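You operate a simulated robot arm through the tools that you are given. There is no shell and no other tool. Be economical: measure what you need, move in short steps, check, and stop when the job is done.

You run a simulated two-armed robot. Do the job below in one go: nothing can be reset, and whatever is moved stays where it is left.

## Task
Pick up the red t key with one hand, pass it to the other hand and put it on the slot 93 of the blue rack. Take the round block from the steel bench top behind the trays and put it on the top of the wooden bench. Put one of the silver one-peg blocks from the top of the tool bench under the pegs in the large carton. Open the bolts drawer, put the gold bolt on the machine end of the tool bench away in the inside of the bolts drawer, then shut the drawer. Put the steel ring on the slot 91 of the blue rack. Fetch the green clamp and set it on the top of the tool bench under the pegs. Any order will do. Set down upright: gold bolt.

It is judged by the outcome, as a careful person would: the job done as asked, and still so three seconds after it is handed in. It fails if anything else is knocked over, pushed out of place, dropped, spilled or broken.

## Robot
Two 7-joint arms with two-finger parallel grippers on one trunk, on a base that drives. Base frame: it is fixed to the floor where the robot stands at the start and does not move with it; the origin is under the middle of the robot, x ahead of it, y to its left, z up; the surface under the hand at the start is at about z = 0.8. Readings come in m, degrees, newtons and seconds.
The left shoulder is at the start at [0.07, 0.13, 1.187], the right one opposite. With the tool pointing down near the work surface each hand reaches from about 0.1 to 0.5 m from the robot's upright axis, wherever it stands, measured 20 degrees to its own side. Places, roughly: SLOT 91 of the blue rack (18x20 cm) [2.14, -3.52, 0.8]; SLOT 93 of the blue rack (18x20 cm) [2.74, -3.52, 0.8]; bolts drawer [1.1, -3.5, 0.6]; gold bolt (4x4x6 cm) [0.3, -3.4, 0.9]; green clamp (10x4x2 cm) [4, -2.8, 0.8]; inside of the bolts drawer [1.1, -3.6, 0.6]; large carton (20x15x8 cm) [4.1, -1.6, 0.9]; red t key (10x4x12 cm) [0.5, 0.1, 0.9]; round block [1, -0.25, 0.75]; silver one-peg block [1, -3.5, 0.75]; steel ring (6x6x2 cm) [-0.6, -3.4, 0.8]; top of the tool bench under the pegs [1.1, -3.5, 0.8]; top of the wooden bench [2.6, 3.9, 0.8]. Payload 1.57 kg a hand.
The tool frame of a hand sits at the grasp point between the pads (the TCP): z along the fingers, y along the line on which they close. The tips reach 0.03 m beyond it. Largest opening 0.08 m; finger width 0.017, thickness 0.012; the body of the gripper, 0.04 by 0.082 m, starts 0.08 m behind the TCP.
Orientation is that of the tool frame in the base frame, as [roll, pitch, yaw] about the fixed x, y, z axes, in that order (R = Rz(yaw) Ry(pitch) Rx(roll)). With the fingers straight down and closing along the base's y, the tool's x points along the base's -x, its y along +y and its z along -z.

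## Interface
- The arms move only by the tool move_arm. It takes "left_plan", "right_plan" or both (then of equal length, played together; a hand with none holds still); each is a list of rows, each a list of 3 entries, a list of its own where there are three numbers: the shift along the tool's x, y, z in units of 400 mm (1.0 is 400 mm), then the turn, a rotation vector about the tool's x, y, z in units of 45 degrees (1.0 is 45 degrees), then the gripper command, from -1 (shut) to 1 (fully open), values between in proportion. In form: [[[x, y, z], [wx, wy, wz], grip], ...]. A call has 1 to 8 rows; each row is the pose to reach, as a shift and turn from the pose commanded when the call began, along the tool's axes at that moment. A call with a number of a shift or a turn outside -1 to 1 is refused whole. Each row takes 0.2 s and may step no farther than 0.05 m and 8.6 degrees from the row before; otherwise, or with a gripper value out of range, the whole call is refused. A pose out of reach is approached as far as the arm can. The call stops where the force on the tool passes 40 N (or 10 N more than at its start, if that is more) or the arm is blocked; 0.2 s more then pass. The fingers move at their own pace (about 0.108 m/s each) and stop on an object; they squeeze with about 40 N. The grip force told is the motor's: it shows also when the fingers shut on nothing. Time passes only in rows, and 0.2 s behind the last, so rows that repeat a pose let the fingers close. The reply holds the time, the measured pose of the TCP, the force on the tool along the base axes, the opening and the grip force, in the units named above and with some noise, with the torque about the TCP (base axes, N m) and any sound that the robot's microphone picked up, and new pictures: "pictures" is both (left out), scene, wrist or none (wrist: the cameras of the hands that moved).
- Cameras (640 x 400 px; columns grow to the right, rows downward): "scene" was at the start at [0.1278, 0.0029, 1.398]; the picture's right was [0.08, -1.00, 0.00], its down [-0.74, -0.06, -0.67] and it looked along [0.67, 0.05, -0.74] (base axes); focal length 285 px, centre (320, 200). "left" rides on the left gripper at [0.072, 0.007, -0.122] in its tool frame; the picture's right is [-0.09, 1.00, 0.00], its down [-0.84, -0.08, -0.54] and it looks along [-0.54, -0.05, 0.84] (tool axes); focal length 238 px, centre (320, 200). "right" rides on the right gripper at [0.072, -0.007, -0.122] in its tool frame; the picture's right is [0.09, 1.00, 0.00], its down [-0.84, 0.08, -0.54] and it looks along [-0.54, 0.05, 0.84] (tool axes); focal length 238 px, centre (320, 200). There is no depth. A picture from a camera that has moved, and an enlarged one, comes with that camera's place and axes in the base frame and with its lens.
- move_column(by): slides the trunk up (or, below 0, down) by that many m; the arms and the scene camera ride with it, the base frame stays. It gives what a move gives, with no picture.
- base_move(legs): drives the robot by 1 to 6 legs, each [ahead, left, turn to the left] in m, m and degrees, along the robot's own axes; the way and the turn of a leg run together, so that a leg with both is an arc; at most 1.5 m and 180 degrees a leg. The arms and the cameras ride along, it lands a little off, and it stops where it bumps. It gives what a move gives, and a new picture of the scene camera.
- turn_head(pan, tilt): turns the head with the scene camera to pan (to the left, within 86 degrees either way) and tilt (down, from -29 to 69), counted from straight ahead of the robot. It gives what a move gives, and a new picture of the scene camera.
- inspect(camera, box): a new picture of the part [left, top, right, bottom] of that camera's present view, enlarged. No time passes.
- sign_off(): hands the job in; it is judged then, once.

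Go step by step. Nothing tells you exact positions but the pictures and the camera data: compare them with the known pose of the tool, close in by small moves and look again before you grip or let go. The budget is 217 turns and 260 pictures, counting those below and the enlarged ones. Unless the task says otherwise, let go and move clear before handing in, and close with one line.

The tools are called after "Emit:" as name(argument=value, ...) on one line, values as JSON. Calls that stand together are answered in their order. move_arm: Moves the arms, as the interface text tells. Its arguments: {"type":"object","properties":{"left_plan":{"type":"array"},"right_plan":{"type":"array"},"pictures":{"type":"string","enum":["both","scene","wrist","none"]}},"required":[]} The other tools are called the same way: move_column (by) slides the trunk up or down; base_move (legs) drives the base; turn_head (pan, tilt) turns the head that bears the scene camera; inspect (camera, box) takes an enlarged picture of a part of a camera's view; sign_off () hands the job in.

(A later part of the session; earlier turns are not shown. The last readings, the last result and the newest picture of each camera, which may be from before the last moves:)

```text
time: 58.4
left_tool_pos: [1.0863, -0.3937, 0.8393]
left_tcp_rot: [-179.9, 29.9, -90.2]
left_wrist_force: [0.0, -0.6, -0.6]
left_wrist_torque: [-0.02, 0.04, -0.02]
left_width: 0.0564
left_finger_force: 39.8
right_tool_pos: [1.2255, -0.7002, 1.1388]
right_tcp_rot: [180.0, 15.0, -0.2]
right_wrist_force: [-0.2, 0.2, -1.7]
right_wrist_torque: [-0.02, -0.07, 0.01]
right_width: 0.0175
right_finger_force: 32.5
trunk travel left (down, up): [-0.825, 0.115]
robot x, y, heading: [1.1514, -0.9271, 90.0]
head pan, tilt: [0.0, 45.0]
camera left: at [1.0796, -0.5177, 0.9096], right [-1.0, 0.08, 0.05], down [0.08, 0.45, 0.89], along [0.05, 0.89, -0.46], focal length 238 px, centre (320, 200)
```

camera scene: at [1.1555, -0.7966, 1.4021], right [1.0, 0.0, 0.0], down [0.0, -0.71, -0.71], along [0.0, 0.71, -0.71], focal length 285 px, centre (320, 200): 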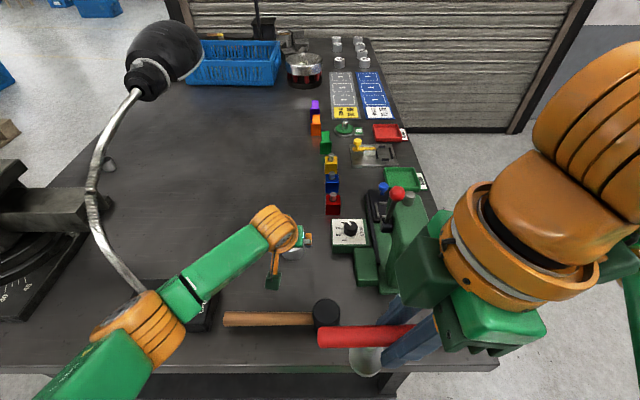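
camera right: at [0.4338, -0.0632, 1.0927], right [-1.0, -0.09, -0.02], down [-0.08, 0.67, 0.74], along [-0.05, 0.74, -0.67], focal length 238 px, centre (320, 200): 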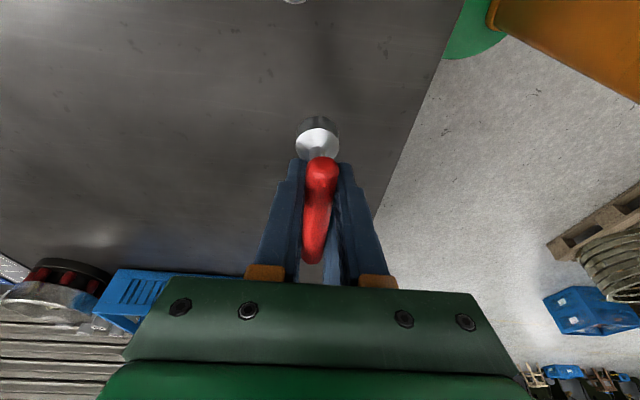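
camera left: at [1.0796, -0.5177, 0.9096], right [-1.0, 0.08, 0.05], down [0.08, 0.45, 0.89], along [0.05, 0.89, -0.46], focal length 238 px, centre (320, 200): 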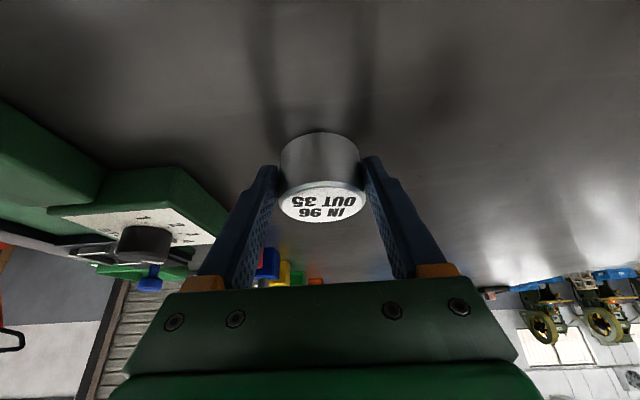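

Held. Lift straight up, then draw back toward the body.

Emit:
move_arm(left_plan=[[[-0.06, 0, -0.104], [0, 0, 0], -1], [[-0.12, 0, -0.208], [0, 0, 0], -1], [[-0.18, 0, -0.312], [0, 0, 0], -1], [[-0.24, 0, -0.416], [0, 0, 0], -1], [[-0.136, 0, -0.476], [0, 0, 0], -1], [[-0.032, 0, -0.536], [0, 0, 0], -1], [[0.072, 0, -0.596], [0, 0, 0], -1], [[0.176, 0, -0.656], [0, 0, 0], -1]], pictures="wrist")

```text
time: 60.2
left_tool_pos: [1.0879, -0.5858, 1.0304]
left_tcp_rot: [179.8, 30.1, -90.3]
left_wrist_force: [0.8, -0.2, -1.5]
left_wrist_torque: [-0.06, -0.03, -0.02]
left_width: 0.0565
left_finger_force: 40.0
right_tool_pos: [1.2254, -0.7004, 1.1388]
right_tcp_rot: [-180.0, 14.9, -0.3]
right_wrist_force: [-0.3, 0.1, -2.7]
right_wrist_torque: [-0.04, -0.04, -0.02]
right_width: 0.0175
right_finger_force: 32.0
trunk travel left (down, up): [-0.825, 0.115]
robot x, y, heading: [1.1551, -0.9294, 89.7]
head pan, tilt: [0.0, 45.0]
camera left: at [1.0805, -0.7094, 1.1017], right [-1.0, 0.08, 0.05], down [0.08, 0.45, 0.89], along [0.05, 0.89, -0.46], focal length 238 px, centre (320, 200)
```

left: 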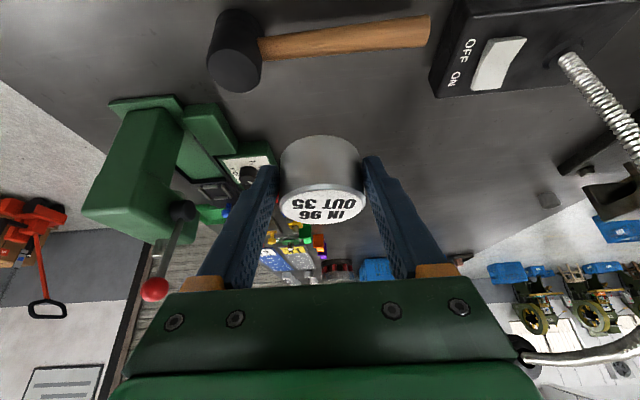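

Both objects are secure. I'll back away, strafe left past the vise, and head for the opening to the wooden bench.

Emit:
base_move(legs=[[-0.55, 0, 0], [0, 1.1, 0], [0, 1.1, 0], [1.3, 0, 0]])

Emit:
turn_head(pan=-20, tilt=20)

```text
time: 80.0
left_tool_pos: [-1.1191, 0.1719, 1.0308]
left_tcp_rot: [180.0, 30.0, -89.7]
left_wrist_force: [-0.2, 0.1, -1.3]
left_wrist_torque: [-0.08, 0.01, -0.01]
left_width: 0.0566
left_finger_force: 40.4
right_tool_pos: [-0.9799, 0.0571, 1.1388]
right_tcp_rot: [-179.9, 15.0, 0.3]
right_wrist_force: [0.7, -0.6, -2.3]
right_wrist_torque: [0.01, -0.05, -0.01]
right_width: 0.017
right_finger_force: 32.2
trunk travel left (down, up): [-0.825, 0.115]
robot x, y, heading: [-1.0467, -0.1701, 90.3]
head pan, tilt: [0.0, 45.0]
camera scene: at [-1.0496, -0.0417, 1.4022], right [1.0, 0.0, 0.0], down [0.0, -0.71, -0.71], along [0.0, 0.71, -0.71], focal length 285 px, centre (320, 200)
```

scene: 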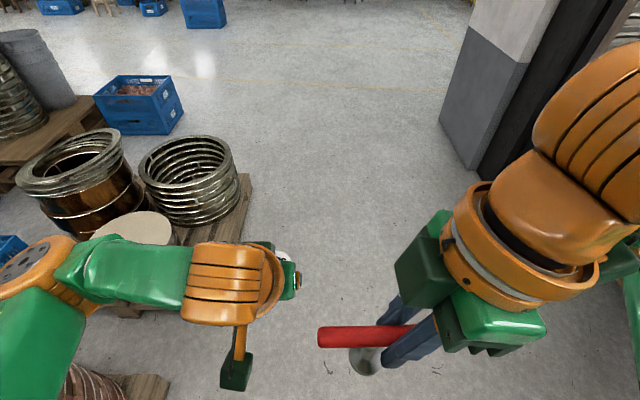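

```text
time: 80.9
left_tool_pos: [-1.1179, 0.1711, 1.0316]
left_tcp_rot: [180.0, 30.0, -89.6]
left_wrist_force: [0.2, 0.6, -2.3]
left_wrist_torque: [-0.05, 0.05, -0.01]
left_width: 0.0567
left_finger_force: 40.0
right_tool_pos: [-0.9795, 0.0576, 1.1388]
right_tcp_rot: [180.0, 14.9, 0.3]
right_wrist_force: [0.4, 0.4, -2.4]
right_wrist_torque: [0.0, -0.05, 0.0]
right_width: 0.0174
right_finger_force: 32.8
trunk travel left (down, up): [-0.825, 0.115]
robot x, y, heading: [-1.0491, -0.1757, 90.1]
head pan, tilt: [-20.0, 20.0]
camera scene: at [-1.0179, -0.0345, 1.4407], right [0.94, -0.34, 0.0], down [-0.12, -0.32, -0.94], along [0.32, 0.88, -0.34], focal length 285 px, centre (320, 200)
```

scene: 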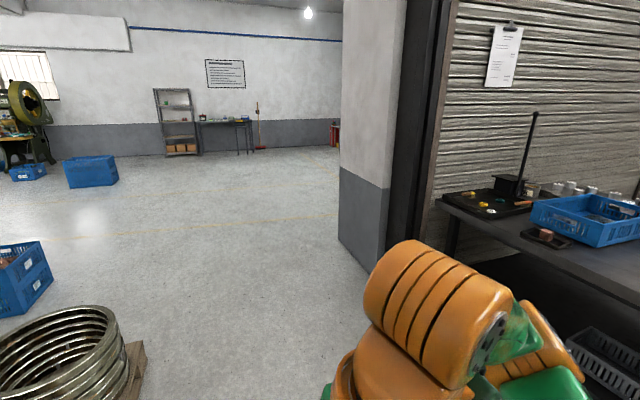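

The gap between the pallet and the column is clear around x = -0.75. I'll go through and look right.

Emit:
base_move(legs=[[0, -0.3, 0], [1.5, 0, 0], [1.5, 0, 0]])

Emit:
turn_head(pan=-70, tilt=20)

```text
time: 97.0
left_tool_pos: [-0.8459, 3.184, 1.0318]
left_tcp_rot: [180.0, 30.0, -89.2]
left_wrist_force: [0.5, -1.1, -2.1]
left_wrist_torque: [-0.03, 0.01, 0.02]
left_width: 0.0564
left_finger_force: 40.1
right_tool_pos: [-0.7071, 3.0726, 1.1398]
right_tcp_rot: [-179.8, 15.0, 0.8]
right_wrist_force: [0.0, -0.7, -2.5]
right_wrist_torque: [-0.03, -0.07, -0.01]
right_width: 0.0172
right_finger_force: 32.1
trunk travel left (down, up): [-0.825, 0.115]
robot x, y, heading: [-0.7743, 2.8483, 90.8]
head pan, tilt: [-20.0, 20.0]
camera scene: at [-0.7441, 2.9795, 1.4408], right [0.94, -0.33, 0.0], down [-0.11, -0.32, -0.94], along [0.31, 0.89, -0.34], focal length 285 px, centre (320, 200)
```

scene: 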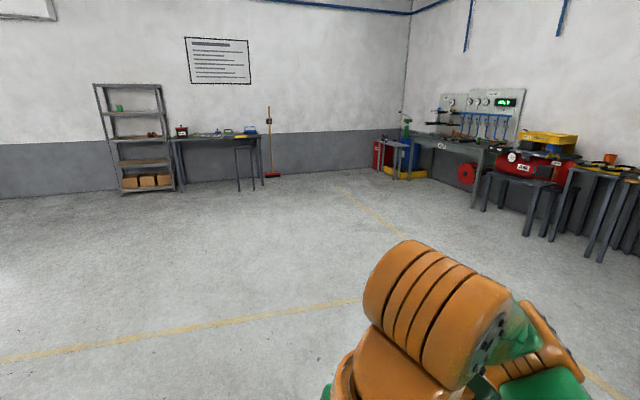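

```text
time: 98.2
left_tool_pos: [-0.8464, 3.1849, 1.0311]
left_tcp_rot: [-180.0, 29.9, -89.2]
left_wrist_force: [-0.1, -0.6, -2.5]
left_wrist_torque: [-0.03, -0.01, 0.02]
left_width: 0.0566
left_finger_force: 40.2
right_tool_pos: [-0.7066, 3.0715, 1.1392]
right_tcp_rot: [180.0, 15.1, 0.7]
right_wrist_force: [-0.1, -0.3, -2.5]
right_wrist_torque: [-0.03, -0.07, 0.0]
right_width: 0.0174
right_finger_force: 32.1
trunk travel left (down, up): [-0.825, 0.115]
robot x, y, heading: [-0.7771, 2.845, 90.9]
head pan, tilt: [-70.0, 20.0]
camera scene: at [-0.6877, 2.9253, 1.4408], right [0.36, -0.93, 0.0], down [-0.32, -0.12, -0.94], along [0.88, 0.33, -0.34], focal length 285 px, centre (320, 200)
```

scene: 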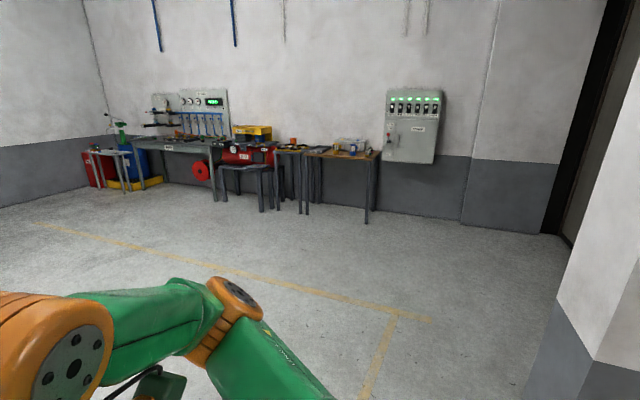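

The wooden bench should be the brown-topped table at pixel (340,155). I'll zoom.

Emit:
inspect(camera="scene", box=[210, 110, 450, 240])

```text
2.67 times, centred on (330, 175) of scene
camera zoom: at [-0.6877, 2.9253, 1.4408], right [0.36, -0.93, 0.0], down [-0.32, -0.12, -0.94], along [0.88, 0.33, -0.34], focal length 761 px, centre (293, 267)
```

zoom: 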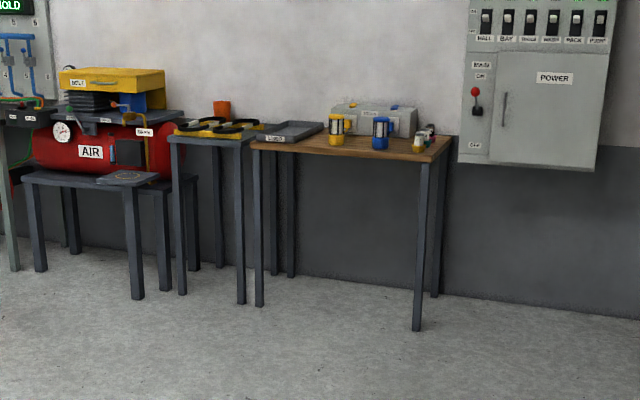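

The wooden table's front edge is near x = 2.44, spanning y 3.5–4.3. I'll turn to face it and drive up short of it.

Emit:
base_move(legs=[[0, 0, -90.9], [1.4, 0.4, 0], [1.15, 0.4, 0]])

Emit:
turn_head(pan=0, tilt=40)

```text
time: 115.2
left_tool_pos: [2.1391, 3.6774, 1.0307]
left_tcp_rot: [179.9, 30.0, 179.8]
left_wrist_force: [0.4, 0.2, -2.8]
left_wrist_torque: [0.03, 0.06, -0.03]
left_width: 0.0565
left_finger_force: 40.0
right_tool_pos: [2.0256, 3.5408, 1.1392]
right_tcp_rot: [-180.0, 15.0, -90.2]
right_wrist_force: [0.3, 0.0, -2.6]
right_wrist_torque: [-0.07, 0.02, -0.02]
right_width: 0.0173
right_finger_force: 32.1
trunk travel left (down, up): [-0.825, 0.115]
robot x, y, heading: [1.7925, 3.6097, -0.1]
head pan, tilt: [-70.0, 20.0]
camera scene: at [1.8794, 3.5192, 1.4408], right [-0.94, -0.34, 0.0], down [-0.12, 0.32, -0.94], along [0.32, -0.88, -0.34], focal length 285 px, centre (320, 200)
```

scene: 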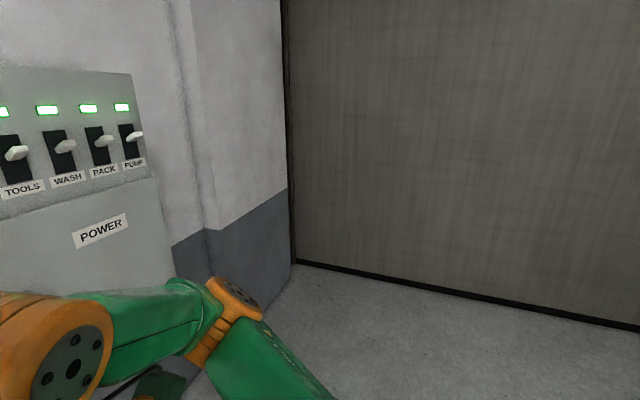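

```text
time: 116.6
left_tool_pos: [2.1401, 3.6783, 1.0301]
left_tcp_rot: [179.9, 30.0, 179.9]
left_wrist_force: [-0.5, 0.4, -1.6]
left_wrist_torque: [-0.02, 0.07, 0.01]
left_width: 0.0568
left_finger_force: 39.6
right_tool_pos: [2.025, 3.5401, 1.1382]
right_tcp_rot: [179.9, 15.0, -90.2]
right_wrist_force: [0.1, 0.3, -2.7]
right_wrist_torque: [-0.03, 0.01, 0.0]
right_width: 0.017
right_finger_force: 32.2
trunk travel left (down, up): [-0.825, 0.115]
robot x, y, heading: [1.8012, 3.6102, -0.2]
head pan, tilt: [0.0, 40.0]
camera scene: at [1.9336, 3.6067, 1.4094], right [0.0, -1.0, 0.0], down [-0.64, 0.0, -0.77], along [0.77, 0.0, -0.64], focal length 285 px, centre (320, 200)
```

scene: 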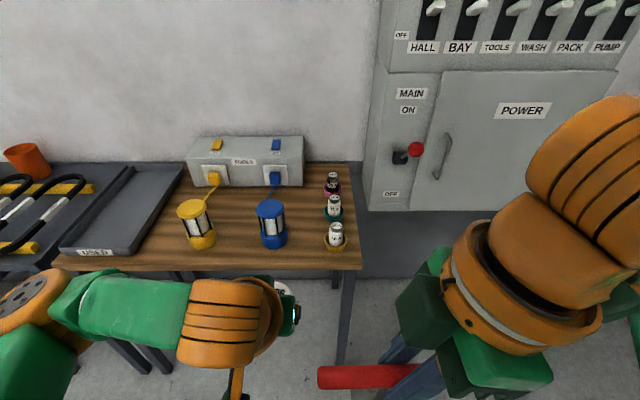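

Free spot on the wooden top: front-left, between the tray and the yellow lantern, about (2.455, 4.06). I'll shift left and drive closer.

Emit:
base_move(legs=[[0, 0.42, 0], [0.26, 0, 0]])

```text
time: 120.6
left_tool_pos: [2.4036, 4.0916, 1.0318]
left_tcp_rot: [-180.0, 30.0, 179.3]
left_wrist_force: [-0.2, 0.3, -1.9]
left_wrist_torque: [0.0, 0.07, 0.03]
left_width: 0.0564
left_finger_force: 40.3
right_tool_pos: [2.2862, 3.9555, 1.1389]
right_tcp_rot: [-180.0, 15.0, -90.7]
right_wrist_force: [-0.7, 0.0, -2.6]
right_wrist_torque: [-0.06, 0.03, -0.01]
right_width: 0.0172
right_finger_force: 32.4
trunk travel left (down, up): [-0.825, 0.115]
robot x, y, heading: [2.0615, 4.0297, -0.5]
head pan, tilt: [0.0, 40.0]
camera scene: at [2.1954, 4.0227, 1.4097], right [-0.01, -1.0, 0.0], down [-0.64, 0.01, -0.77], along [0.77, -0.01, -0.64], focal length 285 px, centre (320, 200)
```

scene: 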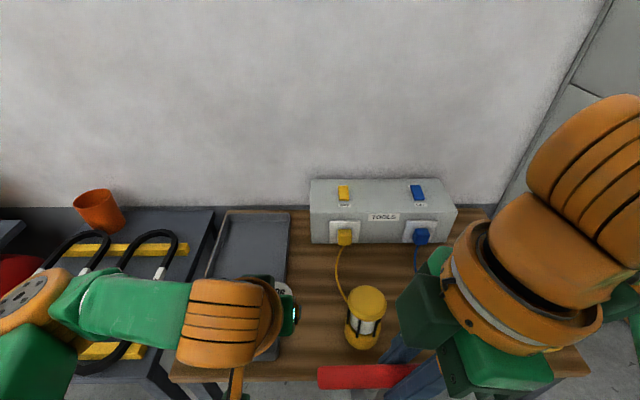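

The gap between the tray (y≈4.10) and lantern (y≈3.97) is about 12 cm. I'll move the block over its centre and look with the wrist camera.

Emit:
move_arm(left_plan=[[[0.012, -0.043, 0.06], [0, 0, 0], -1], [[0.024, -0.087, 0.12], [0, 0, 0], -1], [[0.03, -0.13, 0.19], [0, 0, 0], -1]])

Emit:
inspect(camera="scene", box=[160, 200, 460, 390])

```text
time: 121.4
left_tool_pos: [2.4318, 4.0386, 0.9588]
left_tcp_rot: [179.9, 29.8, 179.2]
left_wrist_force: [-0.8, 0.2, -2.2]
left_wrist_torque: [0.05, 0.07, 0.02]
left_width: 0.0566
left_finger_force: 39.6
right_tool_pos: [2.2905, 3.9543, 1.1383]
right_tcp_rot: [180.0, 15.0, -90.7]
right_wrist_force: [-0.1, 0.1, -1.9]
right_wrist_torque: [-0.04, 0.01, 0.0]
right_width: 0.0173
right_finger_force: 32.5
trunk travel left (down, up): [-0.825, 0.115]
robot x, y, heading: [2.063, 4.0291, -0.8]
head pan, tilt: [0.0, 40.0]
camera scene: at [2.1993, 4.0218, 1.4093], right [-0.01, -1.0, 0.0], down [-0.64, 0.01, -0.77], along [0.76, -0.01, -0.64], focal length 285 px, centre (320, 200)
camera left: at [2.3095, 4.0473, 1.0296], right [0.09, 0.99, 0.05], down [0.45, -0.08, 0.89], along [0.89, -0.06, -0.46], focal length 238 px, centre (320, 200)
```

scene: 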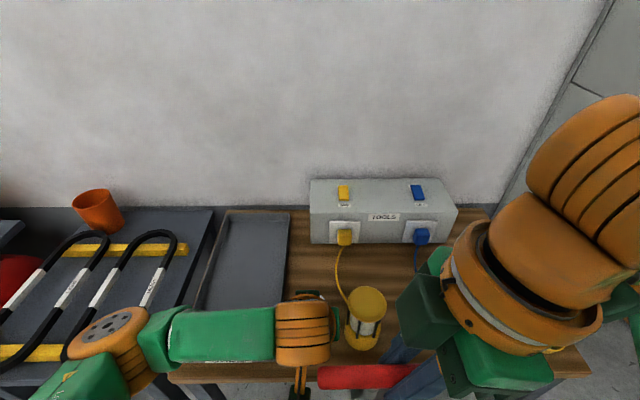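
left: 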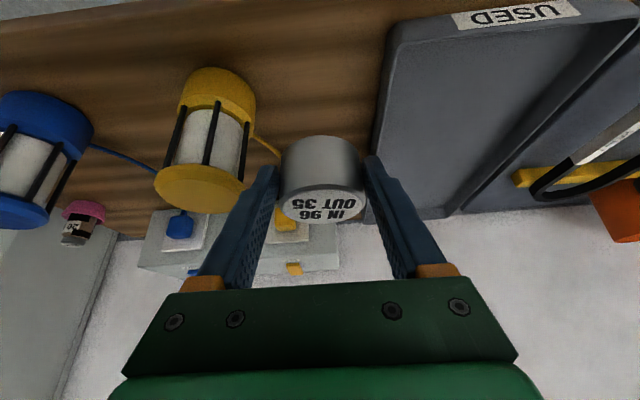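

```text
2.11 times, centred on (310, 295) of scene
camera zoom: at [2.1993, 4.0218, 1.4093], right [-0.01, -1.0, 0.0], down [-0.64, 0.01, -0.77], along [0.76, -0.01, -0.64], focal length 601 px, centre (341, 0)
```

zoom: 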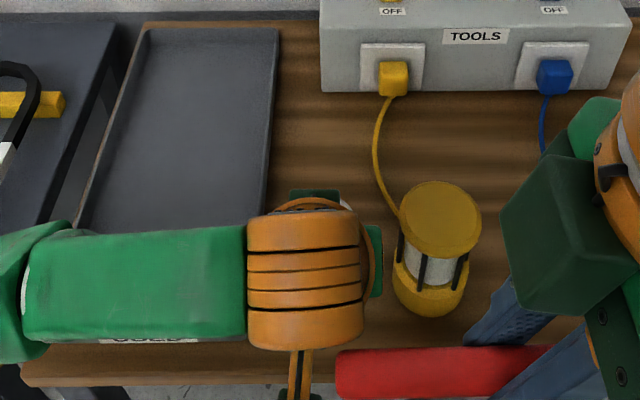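

The gap centre is y≈4.044; the hand is on it. Descend to just above the wood.

Emit:
move_arm(left_plan=[[[0.037, 0.01, 0.087], [0, 0, 0], -1], [[0.074, 0.01, 0.175], [0, 0, 0], -1], [[0.111, 0.01, 0.262], [0, 0, 0], -1], [[0.111, 0.01, 0.262], [0, 0, 0], -1]], pictures="wrist")

```text
time: 122.4
left_tool_pos: [2.4455, 4.0441, 0.846]
left_tcp_rot: [180.0, 30.0, 179.3]
left_wrist_force: [-0.1, -0.2, -2.8]
left_wrist_torque: [0.03, 0.06, 0.0]
left_width: 0.0563
left_finger_force: 40.2
right_tool_pos: [2.2889, 3.9552, 1.1397]
right_tcp_rot: [179.9, 15.1, -90.7]
right_wrist_force: [0.0, -0.4, -3.2]
right_wrist_torque: [-0.04, 0.02, 0.03]
right_width: 0.017
right_finger_force: 31.5
trunk travel left (down, up): [-0.825, 0.115]
robot x, y, heading: [2.0663, 4.0317, -0.7]
head pan, tilt: [0.0, 40.0]
camera left: at [2.3227, 4.0524, 0.9173], right [0.09, 0.99, 0.05], down [0.45, -0.08, 0.89], along [0.89, -0.06, -0.46], focal length 238 px, centre (320, 200)
```

left: 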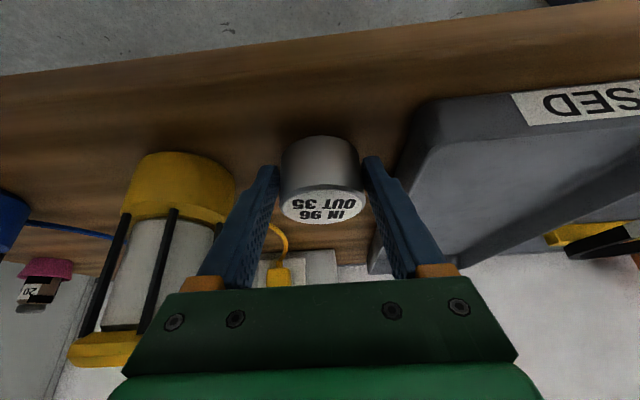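

Now just above the wood, with room either side. Ease down 7 mm and check the force.

Emit:
move_arm(left_plan=[[[0.0025, 0, 0.0043], [0, 0, 0], -1], [[0.005, 0, 0.0087], [0, 0, 0], -1], [[0.0085, 0, 0.015], [0, 0, 0], -1]], pictures="none")

```text
time: 123.2
left_tool_pos: [2.4453, 4.0442, 0.8385]
left_tcp_rot: [180.0, 30.1, 179.3]
left_wrist_force: [0.4, 0.9, -2.5]
left_wrist_torque: [0.0, 0.06, 0.0]
left_width: 0.0563
left_finger_force: 40.1
right_tool_pos: [2.2891, 3.9563, 1.1387]
right_tcp_rot: [180.0, 15.0, -90.7]
right_wrist_force: [0.0, 0.7, -1.7]
right_wrist_torque: [-0.04, 0.02, -0.01]
right_width: 0.0172
right_finger_force: 32.1
trunk travel left (down, up): [-0.825, 0.115]
robot x, y, heading: [2.0603, 4.0283, -0.6]
head pan, tilt: [0.0, 40.0]
```

No contact yet; continue down in 1.5 mm steps.

Emit:
move_arm(left_plan=[[[0.0019, 0, 0.0033], [0, 0, 0], -1], [[0.0038, 0, 0.0065], [0, 0, 0], -1]], pictures="none")

Emit:
inspect(camera="left", box=[240, 110, 400, 230])

```text
time: 123.8
left_tool_pos: [2.4454, 4.044, 0.8378]
left_tcp_rot: [-179.8, 30.3, 179.4]
left_wrist_force: [6.1, 0.7, 17.6]
left_wrist_torque: [0.19, -0.1, -0.05]
left_width: 0.0566
left_finger_force: 40.1
right_tool_pos: [2.2871, 3.9556, 1.1394]
right_tcp_rot: [179.9, 15.0, -90.7]
right_wrist_force: [-0.3, -0.2, -2.6]
right_wrist_torque: [-0.03, 0.02, -0.02]
right_width: 0.0172
right_finger_force: 32.5
trunk travel left (down, up): [-0.825, 0.115]
robot x, y, heading: [2.0652, 4.0294, -0.7]
head pan, tilt: [0.0, 40.0]
```

```text
3.33 times, centred on (320, 170) of left
camera zoom: at [2.3224, 4.0526, 0.9079], right [0.09, 0.99, 0.04], down [0.45, -0.08, 0.89], along [0.89, -0.06, -0.45], focal length 794 px, centre (320, 300)
```

zoom: 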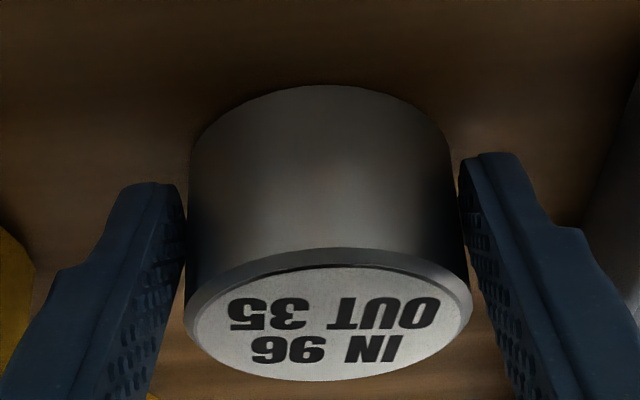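

Contact made (18 N). Open a little, and withdraw along the fingers.

Emit:
move_arm(left_plan=[[[0, 0, 0], [0, 0, 0], 0.72], [[0, 0, 0], [0, 0, 0], 0.72], [[0, 0, -0.06], [0, 0, 0], 0.72], [[0, 0, -0.14], [0, 0, 0], 0.72], [[0, 0, -0.26], [0, 0, 0], 0.72], [[0, 0, -0.38], [0, 0, 0], 1], [[0, 0, -0.5], [0, 0, 0], 1]], pictures="wrist")

```text
time: 125.3
left_tool_pos: [2.3658, 4.1017, 0.9345]
left_tcp_rot: [164.9, 29.9, 171.6]
left_wrist_force: [-0.2, 0.4, -0.4]
left_wrist_torque: [-0.01, -0.02, -0.01]
left_width: 0.08
left_finger_force: 0.1
left hand out of reach, approached as far as the arm can: row 6, 7
right_tool_pos: [2.2882, 3.957, 1.1392]
right_tcp_rot: [-179.9, 14.8, -90.6]
right_wrist_force: [0.7, 0.1, -2.7]
right_wrist_torque: [-0.07, 0.04, -0.01]
right_width: 0.0174
right_finger_force: 32.2
trunk travel left (down, up): [-0.825, 0.115]
robot x, y, heading: [2.0639, 4.026, -0.4]
head pan, tilt: [0.0, 40.0]
stopped in row 7 (left hand): the arm was blocked; the commanded pose is now the measured one
camera left: at [2.2414, 4.0945, 1.0042], right [0.09, 0.96, 0.27], down [0.44, -0.28, 0.85], along [0.89, 0.04, -0.45], focal length 238 px, centre (320, 200)
```

left: 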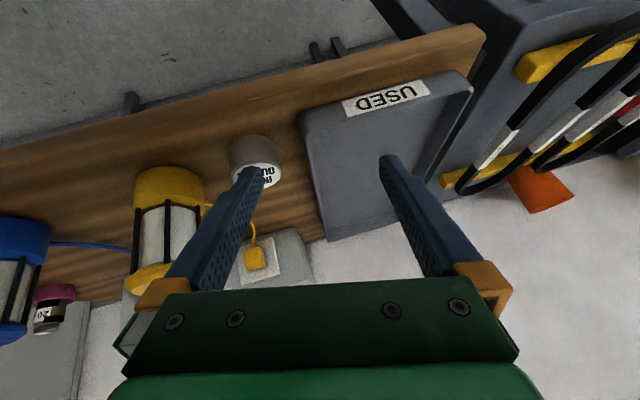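

The block stands; the arm hit its near limit while retracting. Check the scene, then back the base off.

Emit:
inspect(camera="scene", box=[0, 100, 640, 400])

```text
1.00 times, centred on (320, 250) of scene (not enlarged: the box is as wide or as high as the picture)
camera zoom: at [2.1963, 4.0242, 1.4096], right [-0.01, -1.0, 0.0], down [-0.64, 0.01, -0.77], along [0.77, -0.01, -0.64], focal length 285 px, centre (320, 150)
```

zoom: 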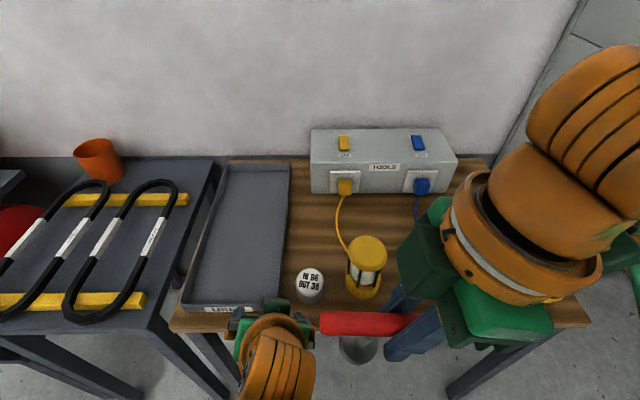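

Block placed neatly and nothing disturbed. Now drive back the way I came toward the tool side.

Emit:
base_move(legs=[[-0.5, 0, 0], [-1.2, -0.6, 0], [-1.13, -0.6, 0], [0, 0, -89.5], [1.5, 0, 0], [1.5, 0, 0]])

```text
time: 158.3
left_tool_pos: [-0.8172, -0.3833, 0.936]
left_tcp_rot: [164.9, 29.9, 80.2]
left_wrist_force: [0.1, 1.4, -0.1]
left_wrist_torque: [-0.03, 0.02, -0.01]
left_width: 0.0801
left_finger_force: 0.1
right_tool_pos: [-0.9604, -0.3023, 1.1392]
right_tcp_rot: [180.0, 15.0, 178.0]
right_wrist_force: [-0.6, -0.4, -2.2]
right_wrist_torque: [0.04, 0.03, -0.01]
right_width: 0.0173
right_finger_force: 32.4
trunk travel left (down, up): [-0.825, 0.115]
robot x, y, heading: [-0.8843, -0.0781, -92.3]
head pan, tilt: [0.0, 40.0]
camera scene: at [-0.8887, -0.2171, 1.4095], right [-1.0, 0.03, 0.0], down [0.02, 0.64, -0.77], along [-0.03, -0.77, -0.64], focal length 285 px, centre (320, 200)
```

scene: 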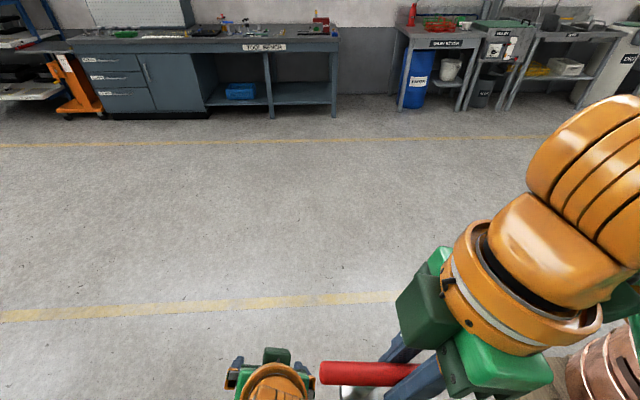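

Now drive to the blue rack and look at it.

Emit:
base_move(legs=[[0, 0, 2.3], [1.5, 0, 0], [0, 1.5, 0], [0, 1.5, 0], [0, 0.55, 0], [0.75, 0, 0]])

Emit:
turn_head(pan=0, tilt=20)

```text
time: 186.8
left_tool_pos: [2.6944, -2.8193, 0.9347]
left_tcp_rot: [165.0, 29.9, 78.2]
left_wrist_force: [-0.7, 0.9, 0.0]
left_wrist_torque: [-0.05, 0.03, 0.0]
left_width: 0.0801
left_finger_force: 0.1
right_tool_pos: [2.5534, -2.7335, 1.1395]
right_tcp_rot: [-179.9, 14.9, 175.9]
right_wrist_force: [-0.7, -0.1, -1.8]
right_wrist_torque: [0.02, 0.06, 0.02]
right_width: 0.0172
right_finger_force: 32.3
trunk travel left (down, up): [-0.825, 0.115]
robot x, y, heading: [2.6412, -2.5164, -94.2]
head pan, tilt: [0.0, 40.0]
camera scene: at [2.6288, -2.6515, 1.4095], right [-1.0, 0.07, 0.0], down [0.05, 0.64, -0.77], along [-0.06, -0.76, -0.64], focal length 285 px, centre (320, 200)
```

scene: 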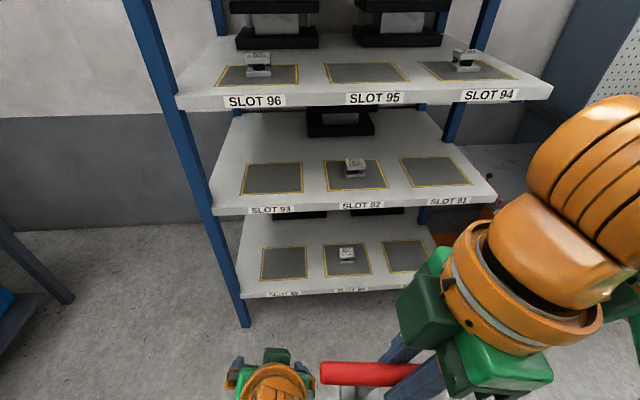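

```text
time: 187.7
left_tool_pos: [2.6934, -2.8222, 0.9342]
left_tcp_rot: [164.9, 29.9, 78.1]
left_wrist_force: [-1.1, 0.2, -0.6]
left_wrist_torque: [-0.01, 0.0, -0.01]
left_width: 0.0802
left_finger_force: 0.1
right_tool_pos: [2.5537, -2.735, 1.1385]
right_tcp_rot: [179.9, 14.9, 175.9]
right_wrist_force: [0.4, -0.2, -3.9]
right_wrist_torque: [0.04, 0.08, -0.02]
right_width: 0.0173
right_finger_force: 32.3
trunk travel left (down, up): [-0.825, 0.115]
robot x, y, heading: [2.6401, -2.5152, -94.0]
head pan, tilt: [0.0, 20.0]
camera scene: at [2.6282, -2.6608, 1.4407], right [-1.0, 0.07, 0.0], down [0.02, 0.34, -0.94], along [-0.07, -0.94, -0.34], focal length 285 px, centre (320, 200)
```

scene: 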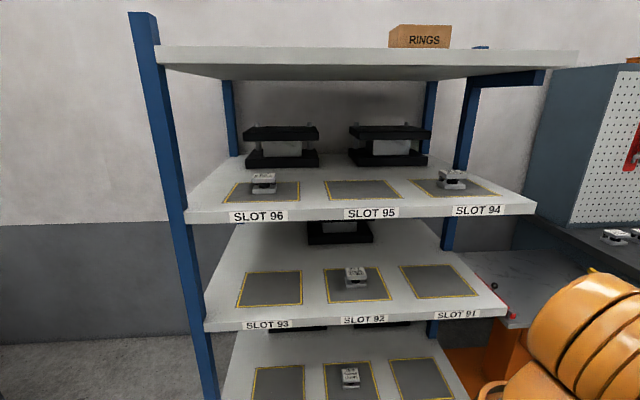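

Slot 93's shelf has only ~30 cm clearance, so the right hand must re-grip the key by its shank, pointing forward. I'll use the left hand as a helper: first re-orient the left hand.

Emit:
move_arm(left_plan=[[[-0.055, 0.093, -0.015], [0.095, -0.012, 0.136], 1], [[-0.111, 0.186, -0.029], [0.19, -0.024, 0.273], 1], [[-0.167, 0.279, -0.044], [0.285, -0.036, 0.409], 1], [[-0.222, 0.372, -0.058], [0.381, -0.048, 0.545], 1], [[-0.278, 0.465, -0.073], [0.476, -0.06, 0.682], 1], [[-0.333, 0.5585, -0.087], [0.571, -0.072, 0.818], 1]], pictures="none")

Emit:
move_arm(left_plan=[[[0, 0, 0], [0.095, -0.012, 0.136], 1], [[0, 0, 0], [0.19, -0.024, 0.273], 1], [[0, 0, 0], [0.285, -0.036, 0.409], 1], [[0, 0, 0], [0.381, -0.048, 0.545], 1], [[0, 0, 0], [0.476, -0.06, 0.682], 1], [[0, 0, 0], [0.571, -0.072, 0.818], 1]], pictures="none")

Emit:
move_arm(right_plan=[[[-0.028, -0.081, 0.055], [0, 0, 0], -1], [[-0.057, -0.162, 0.11], [0, 0, 0], -1], [[-0.085, -0.244, 0.165], [0, 0, 0], -1], [[-0.113, -0.325, 0.22], [0, 0, 0], -1], [[-0.142, -0.406, 0.275], [0, 0, 0], -1], [[-0.17, -0.4875, 0.33], [0, 0, 0], -1]], pictures="none")

Emit:
turn_head(pan=0, tilt=45)

```text
time: 188.3
left_tool_pos: [2.7911, -2.8597, 0.9584]
left_tcp_rot: [155.2, 23.5, 61.5]
left_wrist_force: [0.0, -0.1, 0.0]
left_wrist_torque: [-0.01, 0.01, -0.02]
left_width: 0.0802
left_finger_force: 0.0
left hand out of reach, approached as far as the arm can: row 2
right_tool_pos: [2.5557, -2.7376, 1.1377]
right_tcp_rot: [179.9, 14.8, 175.9]
right_wrist_force: [0.9, -0.9, -3.5]
right_wrist_torque: [0.03, 0.07, -0.01]
right_width: 0.0173
right_finger_force: 32.1
trunk travel left (down, up): [-0.825, 0.115]
robot x, y, heading: [2.6391, -2.511, -94.5]
head pan, tilt: [0.0, 20.0]
stopped in row 2 (left hand): the arm was blocked; the commanded pose is now the measured one
```

```text
time: 188.9
left_tool_pos: [2.8347, -2.8597, 0.9539]
left_tcp_rot: [151.1, 12.8, 47.5]
left_wrist_force: [-0.8, 0.4, 0.6]
left_wrist_torque: [0.01, -0.03, 0.02]
left_width: 0.08
left_finger_force: 0.1
left hand out of reach, approached as far as the arm can: row 2, 3
right_tool_pos: [2.554, -2.7343, 1.1388]
right_tcp_rot: [179.8, 15.0, 175.9]
right_wrist_force: [0.6, -0.5, -2.3]
right_wrist_torque: [0.04, 0.06, -0.02]
right_width: 0.0173
right_finger_force: 32.0
trunk travel left (down, up): [-0.825, 0.115]
robot x, y, heading: [2.6434, -2.511, -94.2]
head pan, tilt: [0.0, 20.0]
stopped in row 3 (left hand): the arm was blocked; the commanded pose is now the measured one
```

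```text
time: 190.3
left_tool_pos: [2.8348, -2.8603, 0.9527]
left_tcp_rot: [151.2, 12.7, 47.5]
left_wrist_force: [0.1, 0.4, 0.5]
left_wrist_torque: [0.02, -0.01, -0.02]
left_width: 0.0801
left_finger_force: 0.1
right_tool_pos: [2.6416, -2.9368, 1.0277]
right_tcp_rot: [179.9, 14.9, 175.9]
right_wrist_force: [-0.1, 0.5, -2.7]
right_wrist_torque: [0.02, 0.08, -0.02]
right_width: 0.0171
right_finger_force: 32.4
trunk travel left (down, up): [-0.825, 0.115]
robot x, y, heading: [2.6368, -2.5142, -94.0]
head pan, tilt: [0.0, 20.0]
```

```text
time: 191.2
left_tool_pos: [2.8342, -2.8591, 0.9535]
left_tcp_rot: [151.2, 12.7, 47.5]
left_wrist_force: [-0.2, -0.7, -0.7]
left_wrist_torque: [0.02, 0.03, 0.04]
left_width: 0.08
left_finger_force: 0.1
right_tool_pos: [2.6403, -2.9354, 1.029]
right_tcp_rot: [179.9, 14.9, 175.9]
right_wrist_force: [-0.1, 0.1, -1.8]
right_wrist_torque: [0.01, 0.05, 0.01]
right_width: 0.0174
right_finger_force: 32.4
trunk travel left (down, up): [-0.825, 0.115]
robot x, y, heading: [2.6433, -2.5164, -93.9]
head pan, tilt: [0.0, 45.0]
camera scene: at [2.629, -2.649, 1.4022], right [-1.0, 0.07, 0.0], down [0.05, 0.7, -0.71], along [-0.05, -0.71, -0.71], focal length 285 px, centre (320, 200)
```

scene: 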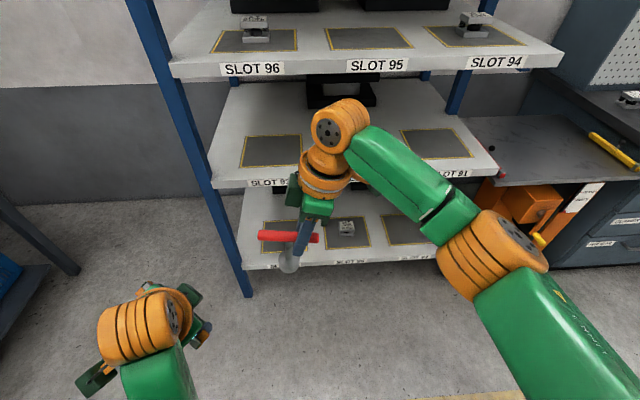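

The left arm was folded too close to the body. I'll extend it forward-left first, then rotate.

Emit:
move_arm(left_plan=[[[-0.05, 0.09, -0.011], [0, 0, 0], 1], [[-0.1, 0.18, -0.022], [0, 0, 0], 1], [[-0.15, 0.27, -0.033], [0, 0, 0], 1], [[-0.2, 0.36, -0.044], [0, 0, 0], 1]], pictures="none")

Emit:
move_arm(left_plan=[[[0, 0, 0], [0.122, -0.068, 0.125], 1], [[0, 0, 0], [0.243, -0.136, 0.249], 1], [[0, 0, 0], [0.365, -0.204, 0.374], 1], [[0, 0, 0], [0.487, -0.272, 0.498], 1], [[0, 0, 0], [0.609, -0.34, 0.623], 1], [[0, 0, 0], [0.73, -0.408, 0.748], 1], [[0, 0, 0], [0.852, -0.476, 0.872], 1], [[0, 0, 0], [0.974, -0.544, 0.997], 1]], pictures="scene")

```text
time: 192.2
left_tool_pos: [2.8828, -2.9843, 1.0538]
left_tcp_rot: [151.5, 12.9, 47.5]
left_wrist_force: [0.3, -0.1, 0.8]
left_wrist_torque: [0.02, -0.02, -0.03]
left_width: 0.0799
left_finger_force: 0.1
right_tool_pos: [2.6408, -2.9373, 1.0286]
right_tcp_rot: [179.9, 14.7, 175.7]
right_wrist_force: [0.2, -0.5, -2.4]
right_wrist_torque: [0.01, 0.07, -0.01]
right_width: 0.0176
right_finger_force: 32.3
trunk travel left (down, up): [-0.825, 0.115]
robot x, y, heading: [2.6416, -2.5131, -94.1]
head pan, tilt: [0.0, 45.0]
```

```text
time: 194.0
left_tool_pos: [2.8812, -2.9819, 1.0523]
left_tcp_rot: [179.7, 26.0, -3.3]
left_wrist_force: [-0.1, -0.5, 0.2]
left_wrist_torque: [0.02, -0.01, -0.02]
left_width: 0.0799
left_finger_force: 0.1
right_tool_pos: [2.6431, -2.9359, 1.0298]
right_tcp_rot: [179.9, 14.8, 175.9]
right_wrist_force: [0.8, -0.3, -2.6]
right_wrist_torque: [-0.01, 0.08, 0.0]
right_width: 0.0172
right_finger_force: 32.1
trunk travel left (down, up): [-0.825, 0.115]
robot x, y, heading: [2.639, -2.5123, -94.4]
head pan, tilt: [0.0, 45.0]
camera scene: at [2.6314, -2.6494, 1.4021], right [-1.0, 0.07, 0.0], down [0.05, 0.71, -0.71], along [-0.05, -0.7, -0.71], focal length 285 px, centre (320, 200)
```

scene: 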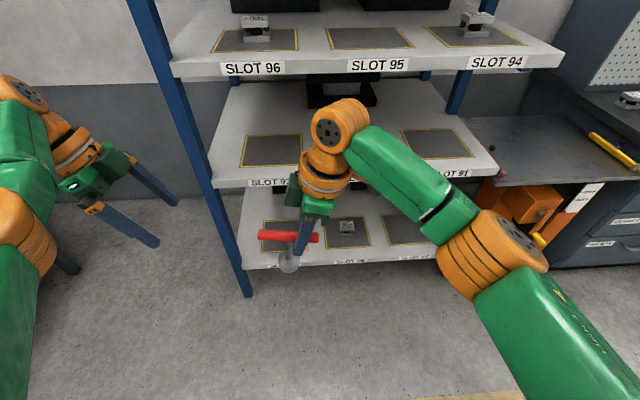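

Left hand is well oriented. Move it to the pre-grasp over the bar's left end.

Emit:
move_arm(left_plan=[[[-0.09, -0.019, -0.02], [0, 0, 0], 1], [[-0.19, -0.038, -0.01], [0, 0, 0], 1], [[-0.29, -0.057, 0.02], [0, 0, 0], 1], [[-0.393, -0.077, 0.0555], [0, 0, 0], 1], [[-0.393, -0.077, 0.0555], [0, 0, 0], 1]], pictures="both")

```text
time: 195.2
left_tool_pos: [2.7316, -2.9397, 1.1022]
left_tcp_rot: [180.0, 25.9, -3.8]
left_wrist_force: [-0.3, 0.0, 0.2]
left_wrist_torque: [0.02, -0.01, -0.03]
left_width: 0.0799
left_finger_force: 0.1
right_tool_pos: [2.6408, -2.9355, 1.0294]
right_tcp_rot: [180.0, 14.9, 175.9]
right_wrist_force: [0.9, -0.2, -2.6]
right_wrist_torque: [0.01, 0.04, 0.01]
right_width: 0.0175
right_finger_force: 31.7
trunk travel left (down, up): [-0.825, 0.115]
robot x, y, heading: [2.6388, -2.5126, -94.3]
head pan, tilt: [0.0, 45.0]
camera scene: at [2.6298, -2.6493, 1.4021], right [-1.0, 0.07, 0.0], down [0.05, 0.71, -0.71], along [-0.05, -0.7, -0.71], focal length 285 px, centre (320, 200)
camera left: at [2.8494, -2.9538, 1.1825], right [-0.15, -0.99, 0.04], down [-0.51, 0.11, 0.85], along [-0.85, 0.1, -0.52], focal length 238 px, centre (320, 200)
```

scene: 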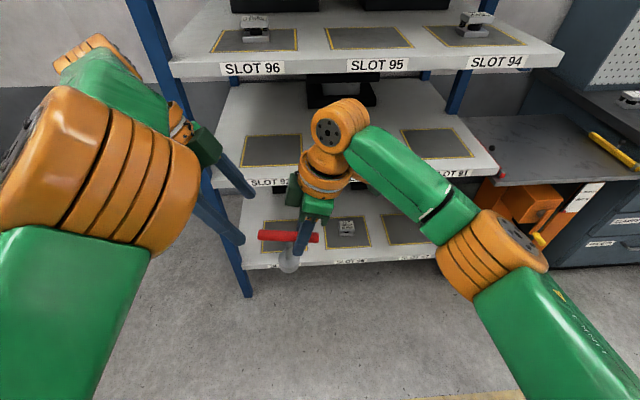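
left: 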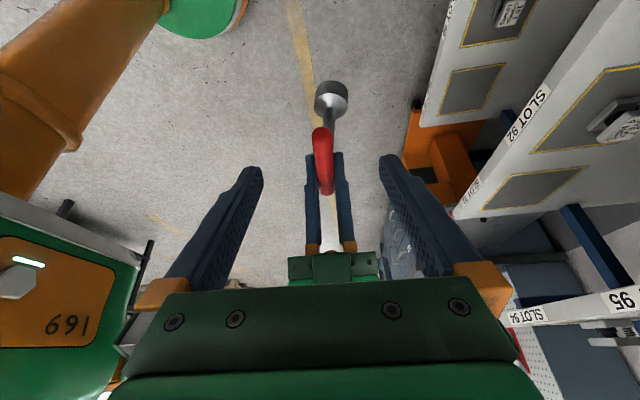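

Aligned with the bar end. Advance 8 cm and close.

Emit:
move_arm(left_plan=[[[0, 0, 0.1], [0, 0, 0], 1], [[0, 0, 0.2], [0, 0, 0], 1], [[0, 0, 0.2], [0, 0, 0], -1], [[0, 0, 0.2], [0, 0, 0], -1], [[0, 0, 0.2], [0, 0, 0], -1]], pictures="wrist")

```text
time: 196.4
left_tool_pos: [2.6976, -2.9402, 1.0303]
left_tcp_rot: [180.0, 26.0, -3.8]
left_wrist_force: [-1.4, 3.3, -0.4]
left_wrist_torque: [-0.03, -0.33, -0.14]
left_width: 0.0178
left_finger_force: 32.2
right_tool_pos: [2.6407, -2.9358, 1.0286]
right_tcp_rot: [179.8, 14.9, 175.9]
right_wrist_force: [1.7, -2.7, -1.1]
right_wrist_torque: [0.01, 0.3, 0.01]
right_width: 0.0174
right_finger_force: 32.2
trunk travel left (down, up): [-0.825, 0.115]
robot x, y, heading: [2.6429, -2.5137, -94.2]
head pan, tilt: [0.0, 45.0]
camera left: at [2.8157, -2.9547, 1.11], right [-0.15, -0.99, 0.04], down [-0.51, 0.11, 0.85], along [-0.85, 0.11, -0.52], focal length 238 px, centre (320, 200)
```

left: 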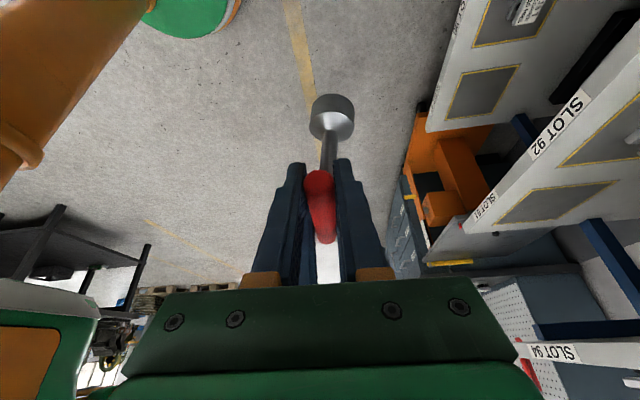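

Both hold the bar. Right hand: open, withdraw up along its fingers and to the right, removing its tilt, then rotate to point forward (two calls).

Emit:
move_arm(right_plan=[[[0, 0, 0], [0, 0, 0], 1], [[0, 0, 0], [0, 0, 0], 1], [[0, 0, -0.1], [0, 0, 0], 1], [[0, 0, -0.2], [0, 0, 0], 1], [[0.05, 0, -0.3], [0, 0.08, 0], 1], [[0.15, 0, -0.31], [0, 0.2, 0], 1], [[0.25, 0, -0.31], [0, 0.333, 0], 1]], pictures="none")

Emit:
move_arm(right_plan=[[[0, 0, 0], [0.074, -0.074, 0.129], 1], [[0, 0, 0], [0.148, -0.148, 0.257], 1], [[0, 0, 0], [0.222, -0.222, 0.386], 1], [[0, 0, 0], [0.297, -0.297, 0.514], 1], [[0, 0, 0], [0.371, -0.371, 0.643], 1], [[0, 0, 0], [0.445, -0.445, 0.771], 1], [[0, 0, 0], [0.519, -0.519, 0.9], 1]], pictures="none")

Emit:
move_arm(right_plan=[[[0, 0, 0], [0.074, -0.074, 0.129], 1], [[0, 0, 0], [0.148, -0.148, 0.257], 1], [[0, 0, 0], [0.222, -0.222, 0.386], 1], [[0, 0, 0], [0.297, -0.297, 0.514], 1], [[0, 0, 0], [0.371, -0.371, 0.643], 1], [[0, 0, 0], [0.445, -0.445, 0.771], 1], [[0, 0, 0], [0.519, -0.519, 0.9], 1]], pictures="both")

```text
time: 198.0
left_tool_pos: [2.6972, -2.9415, 1.0319]
left_tcp_rot: [180.0, 26.1, -3.7]
left_wrist_force: [0.6, 0.5, -0.1]
left_wrist_torque: [0.02, -0.13, 0.03]
left_width: 0.0176
left_finger_force: 32.3
right_tool_pos: [2.5087, -2.9277, 1.1238]
right_tcp_rot: [179.9, 0.0, 175.8]
right_wrist_force: [-0.2, -0.4, -0.7]
right_wrist_torque: [-0.01, -0.04, -0.01]
right_width: 0.0801
right_finger_force: 0.2
trunk travel left (down, up): [-0.825, 0.115]
robot x, y, heading: [2.6382, -2.5131, -94.3]
head pan, tilt: [0.0, 45.0]
```

```text
time: 199.6
left_tool_pos: [2.6984, -2.9398, 1.0311]
left_tcp_rot: [179.9, 26.0, -3.8]
left_wrist_force: [0.2, 0.2, 0.7]
left_wrist_torque: [0.01, -0.03, 0.01]
left_width: 0.0174
left_finger_force: 32.7
right_tool_pos: [2.512, -2.9265, 1.1228]
right_tcp_rot: [-165.5, 29.4, 138.0]
right_wrist_force: [-0.4, 0.0, 0.0]
right_wrist_torque: [0.01, 0.01, -0.02]
right_width: 0.08
right_finger_force: 0.0
trunk travel left (down, up): [-0.825, 0.115]
robot x, y, heading: [2.6414, -2.5109, -94.3]
head pan, tilt: [0.0, 45.0]
```

```text
time: 201.2
left_tool_pos: [2.6974, -2.941, 1.0313]
left_tcp_rot: [179.9, 26.1, -3.7]
left_wrist_force: [-1.2, 0.5, 0.5]
left_wrist_torque: [0.02, -0.12, -0.01]
left_width: 0.0175
left_finger_force: 32.1
right_tool_pos: [2.5119, -2.9282, 1.1232]
right_tcp_rot: [179.8, 60.1, 85.6]
right_wrist_force: [0.4, -0.1, -0.4]
right_wrist_torque: [0.02, -0.01, 0.03]
right_width: 0.0801
right_finger_force: 0.0
trunk travel left (down, up): [-0.825, 0.115]
robot x, y, heading: [2.6399, -2.5123, -94.2]
head pan, tilt: [0.0, 45.0]
camera scene: at [2.6296, -2.6493, 1.4021], right [-1.0, 0.07, 0.0], down [0.05, 0.71, -0.71], along [-0.05, -0.7, -0.71], focal length 285 px, centre (320, 200)
camera right: at [2.5154, -2.7858, 1.1209], right [1.0, -0.03, -0.08], down [0.08, 0.05, 1.0], along [-0.02, -1.0, 0.05], focal length 238 px, centre (320, 200)
```

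scene: 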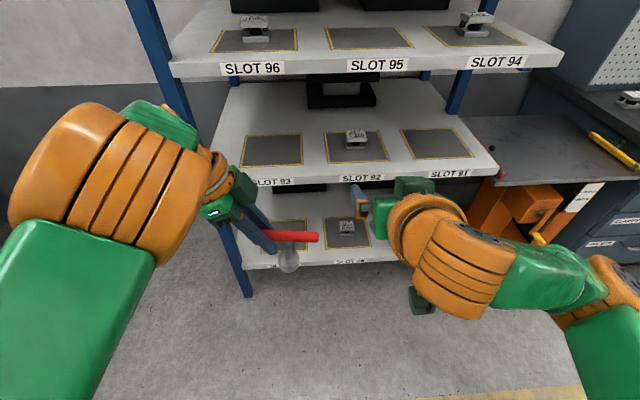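
right: 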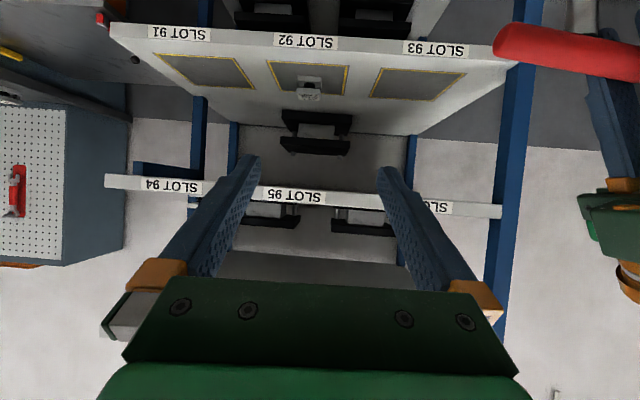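

The right hand points forward now. I'll zoom on the key to check its attitude in the left hand.

Emit:
inspect(camera="scene", box=[200, 180, 380, 300])

Emit:
inspect(camera="left", box=[240, 60, 420, 280])

```text
3.33 times, centred on (290, 240) of scene
camera zoom: at [2.6296, -2.6493, 1.4021], right [-1.0, 0.07, 0.0], down [0.05, 0.71, -0.71], along [-0.05, -0.7, -0.71], focal length 951 px, centre (420, 67)
```

zoom: 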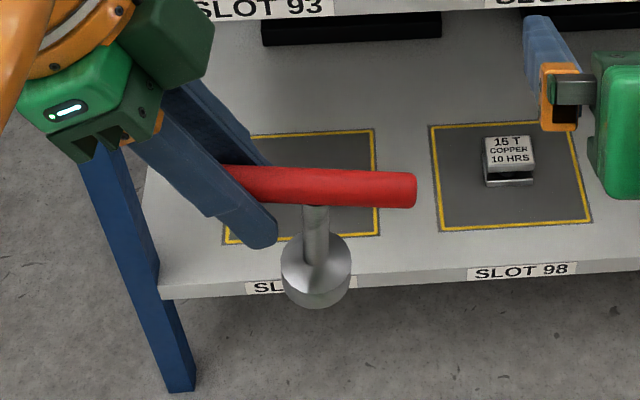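

```text
1.82 times, centred on (330, 170) of left
camera zoom: at [2.8162, -2.9546, 1.1102], right [-0.15, -0.99, 0.04], down [-0.51, 0.11, 0.85], along [-0.85, 0.1, -0.52], focal length 433 px, centre (302, 254)
```

zoom: 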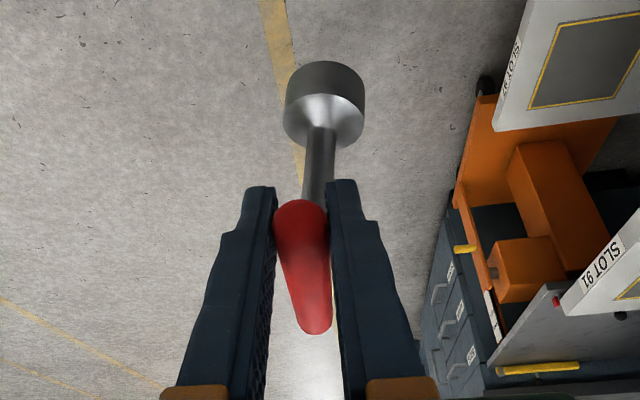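

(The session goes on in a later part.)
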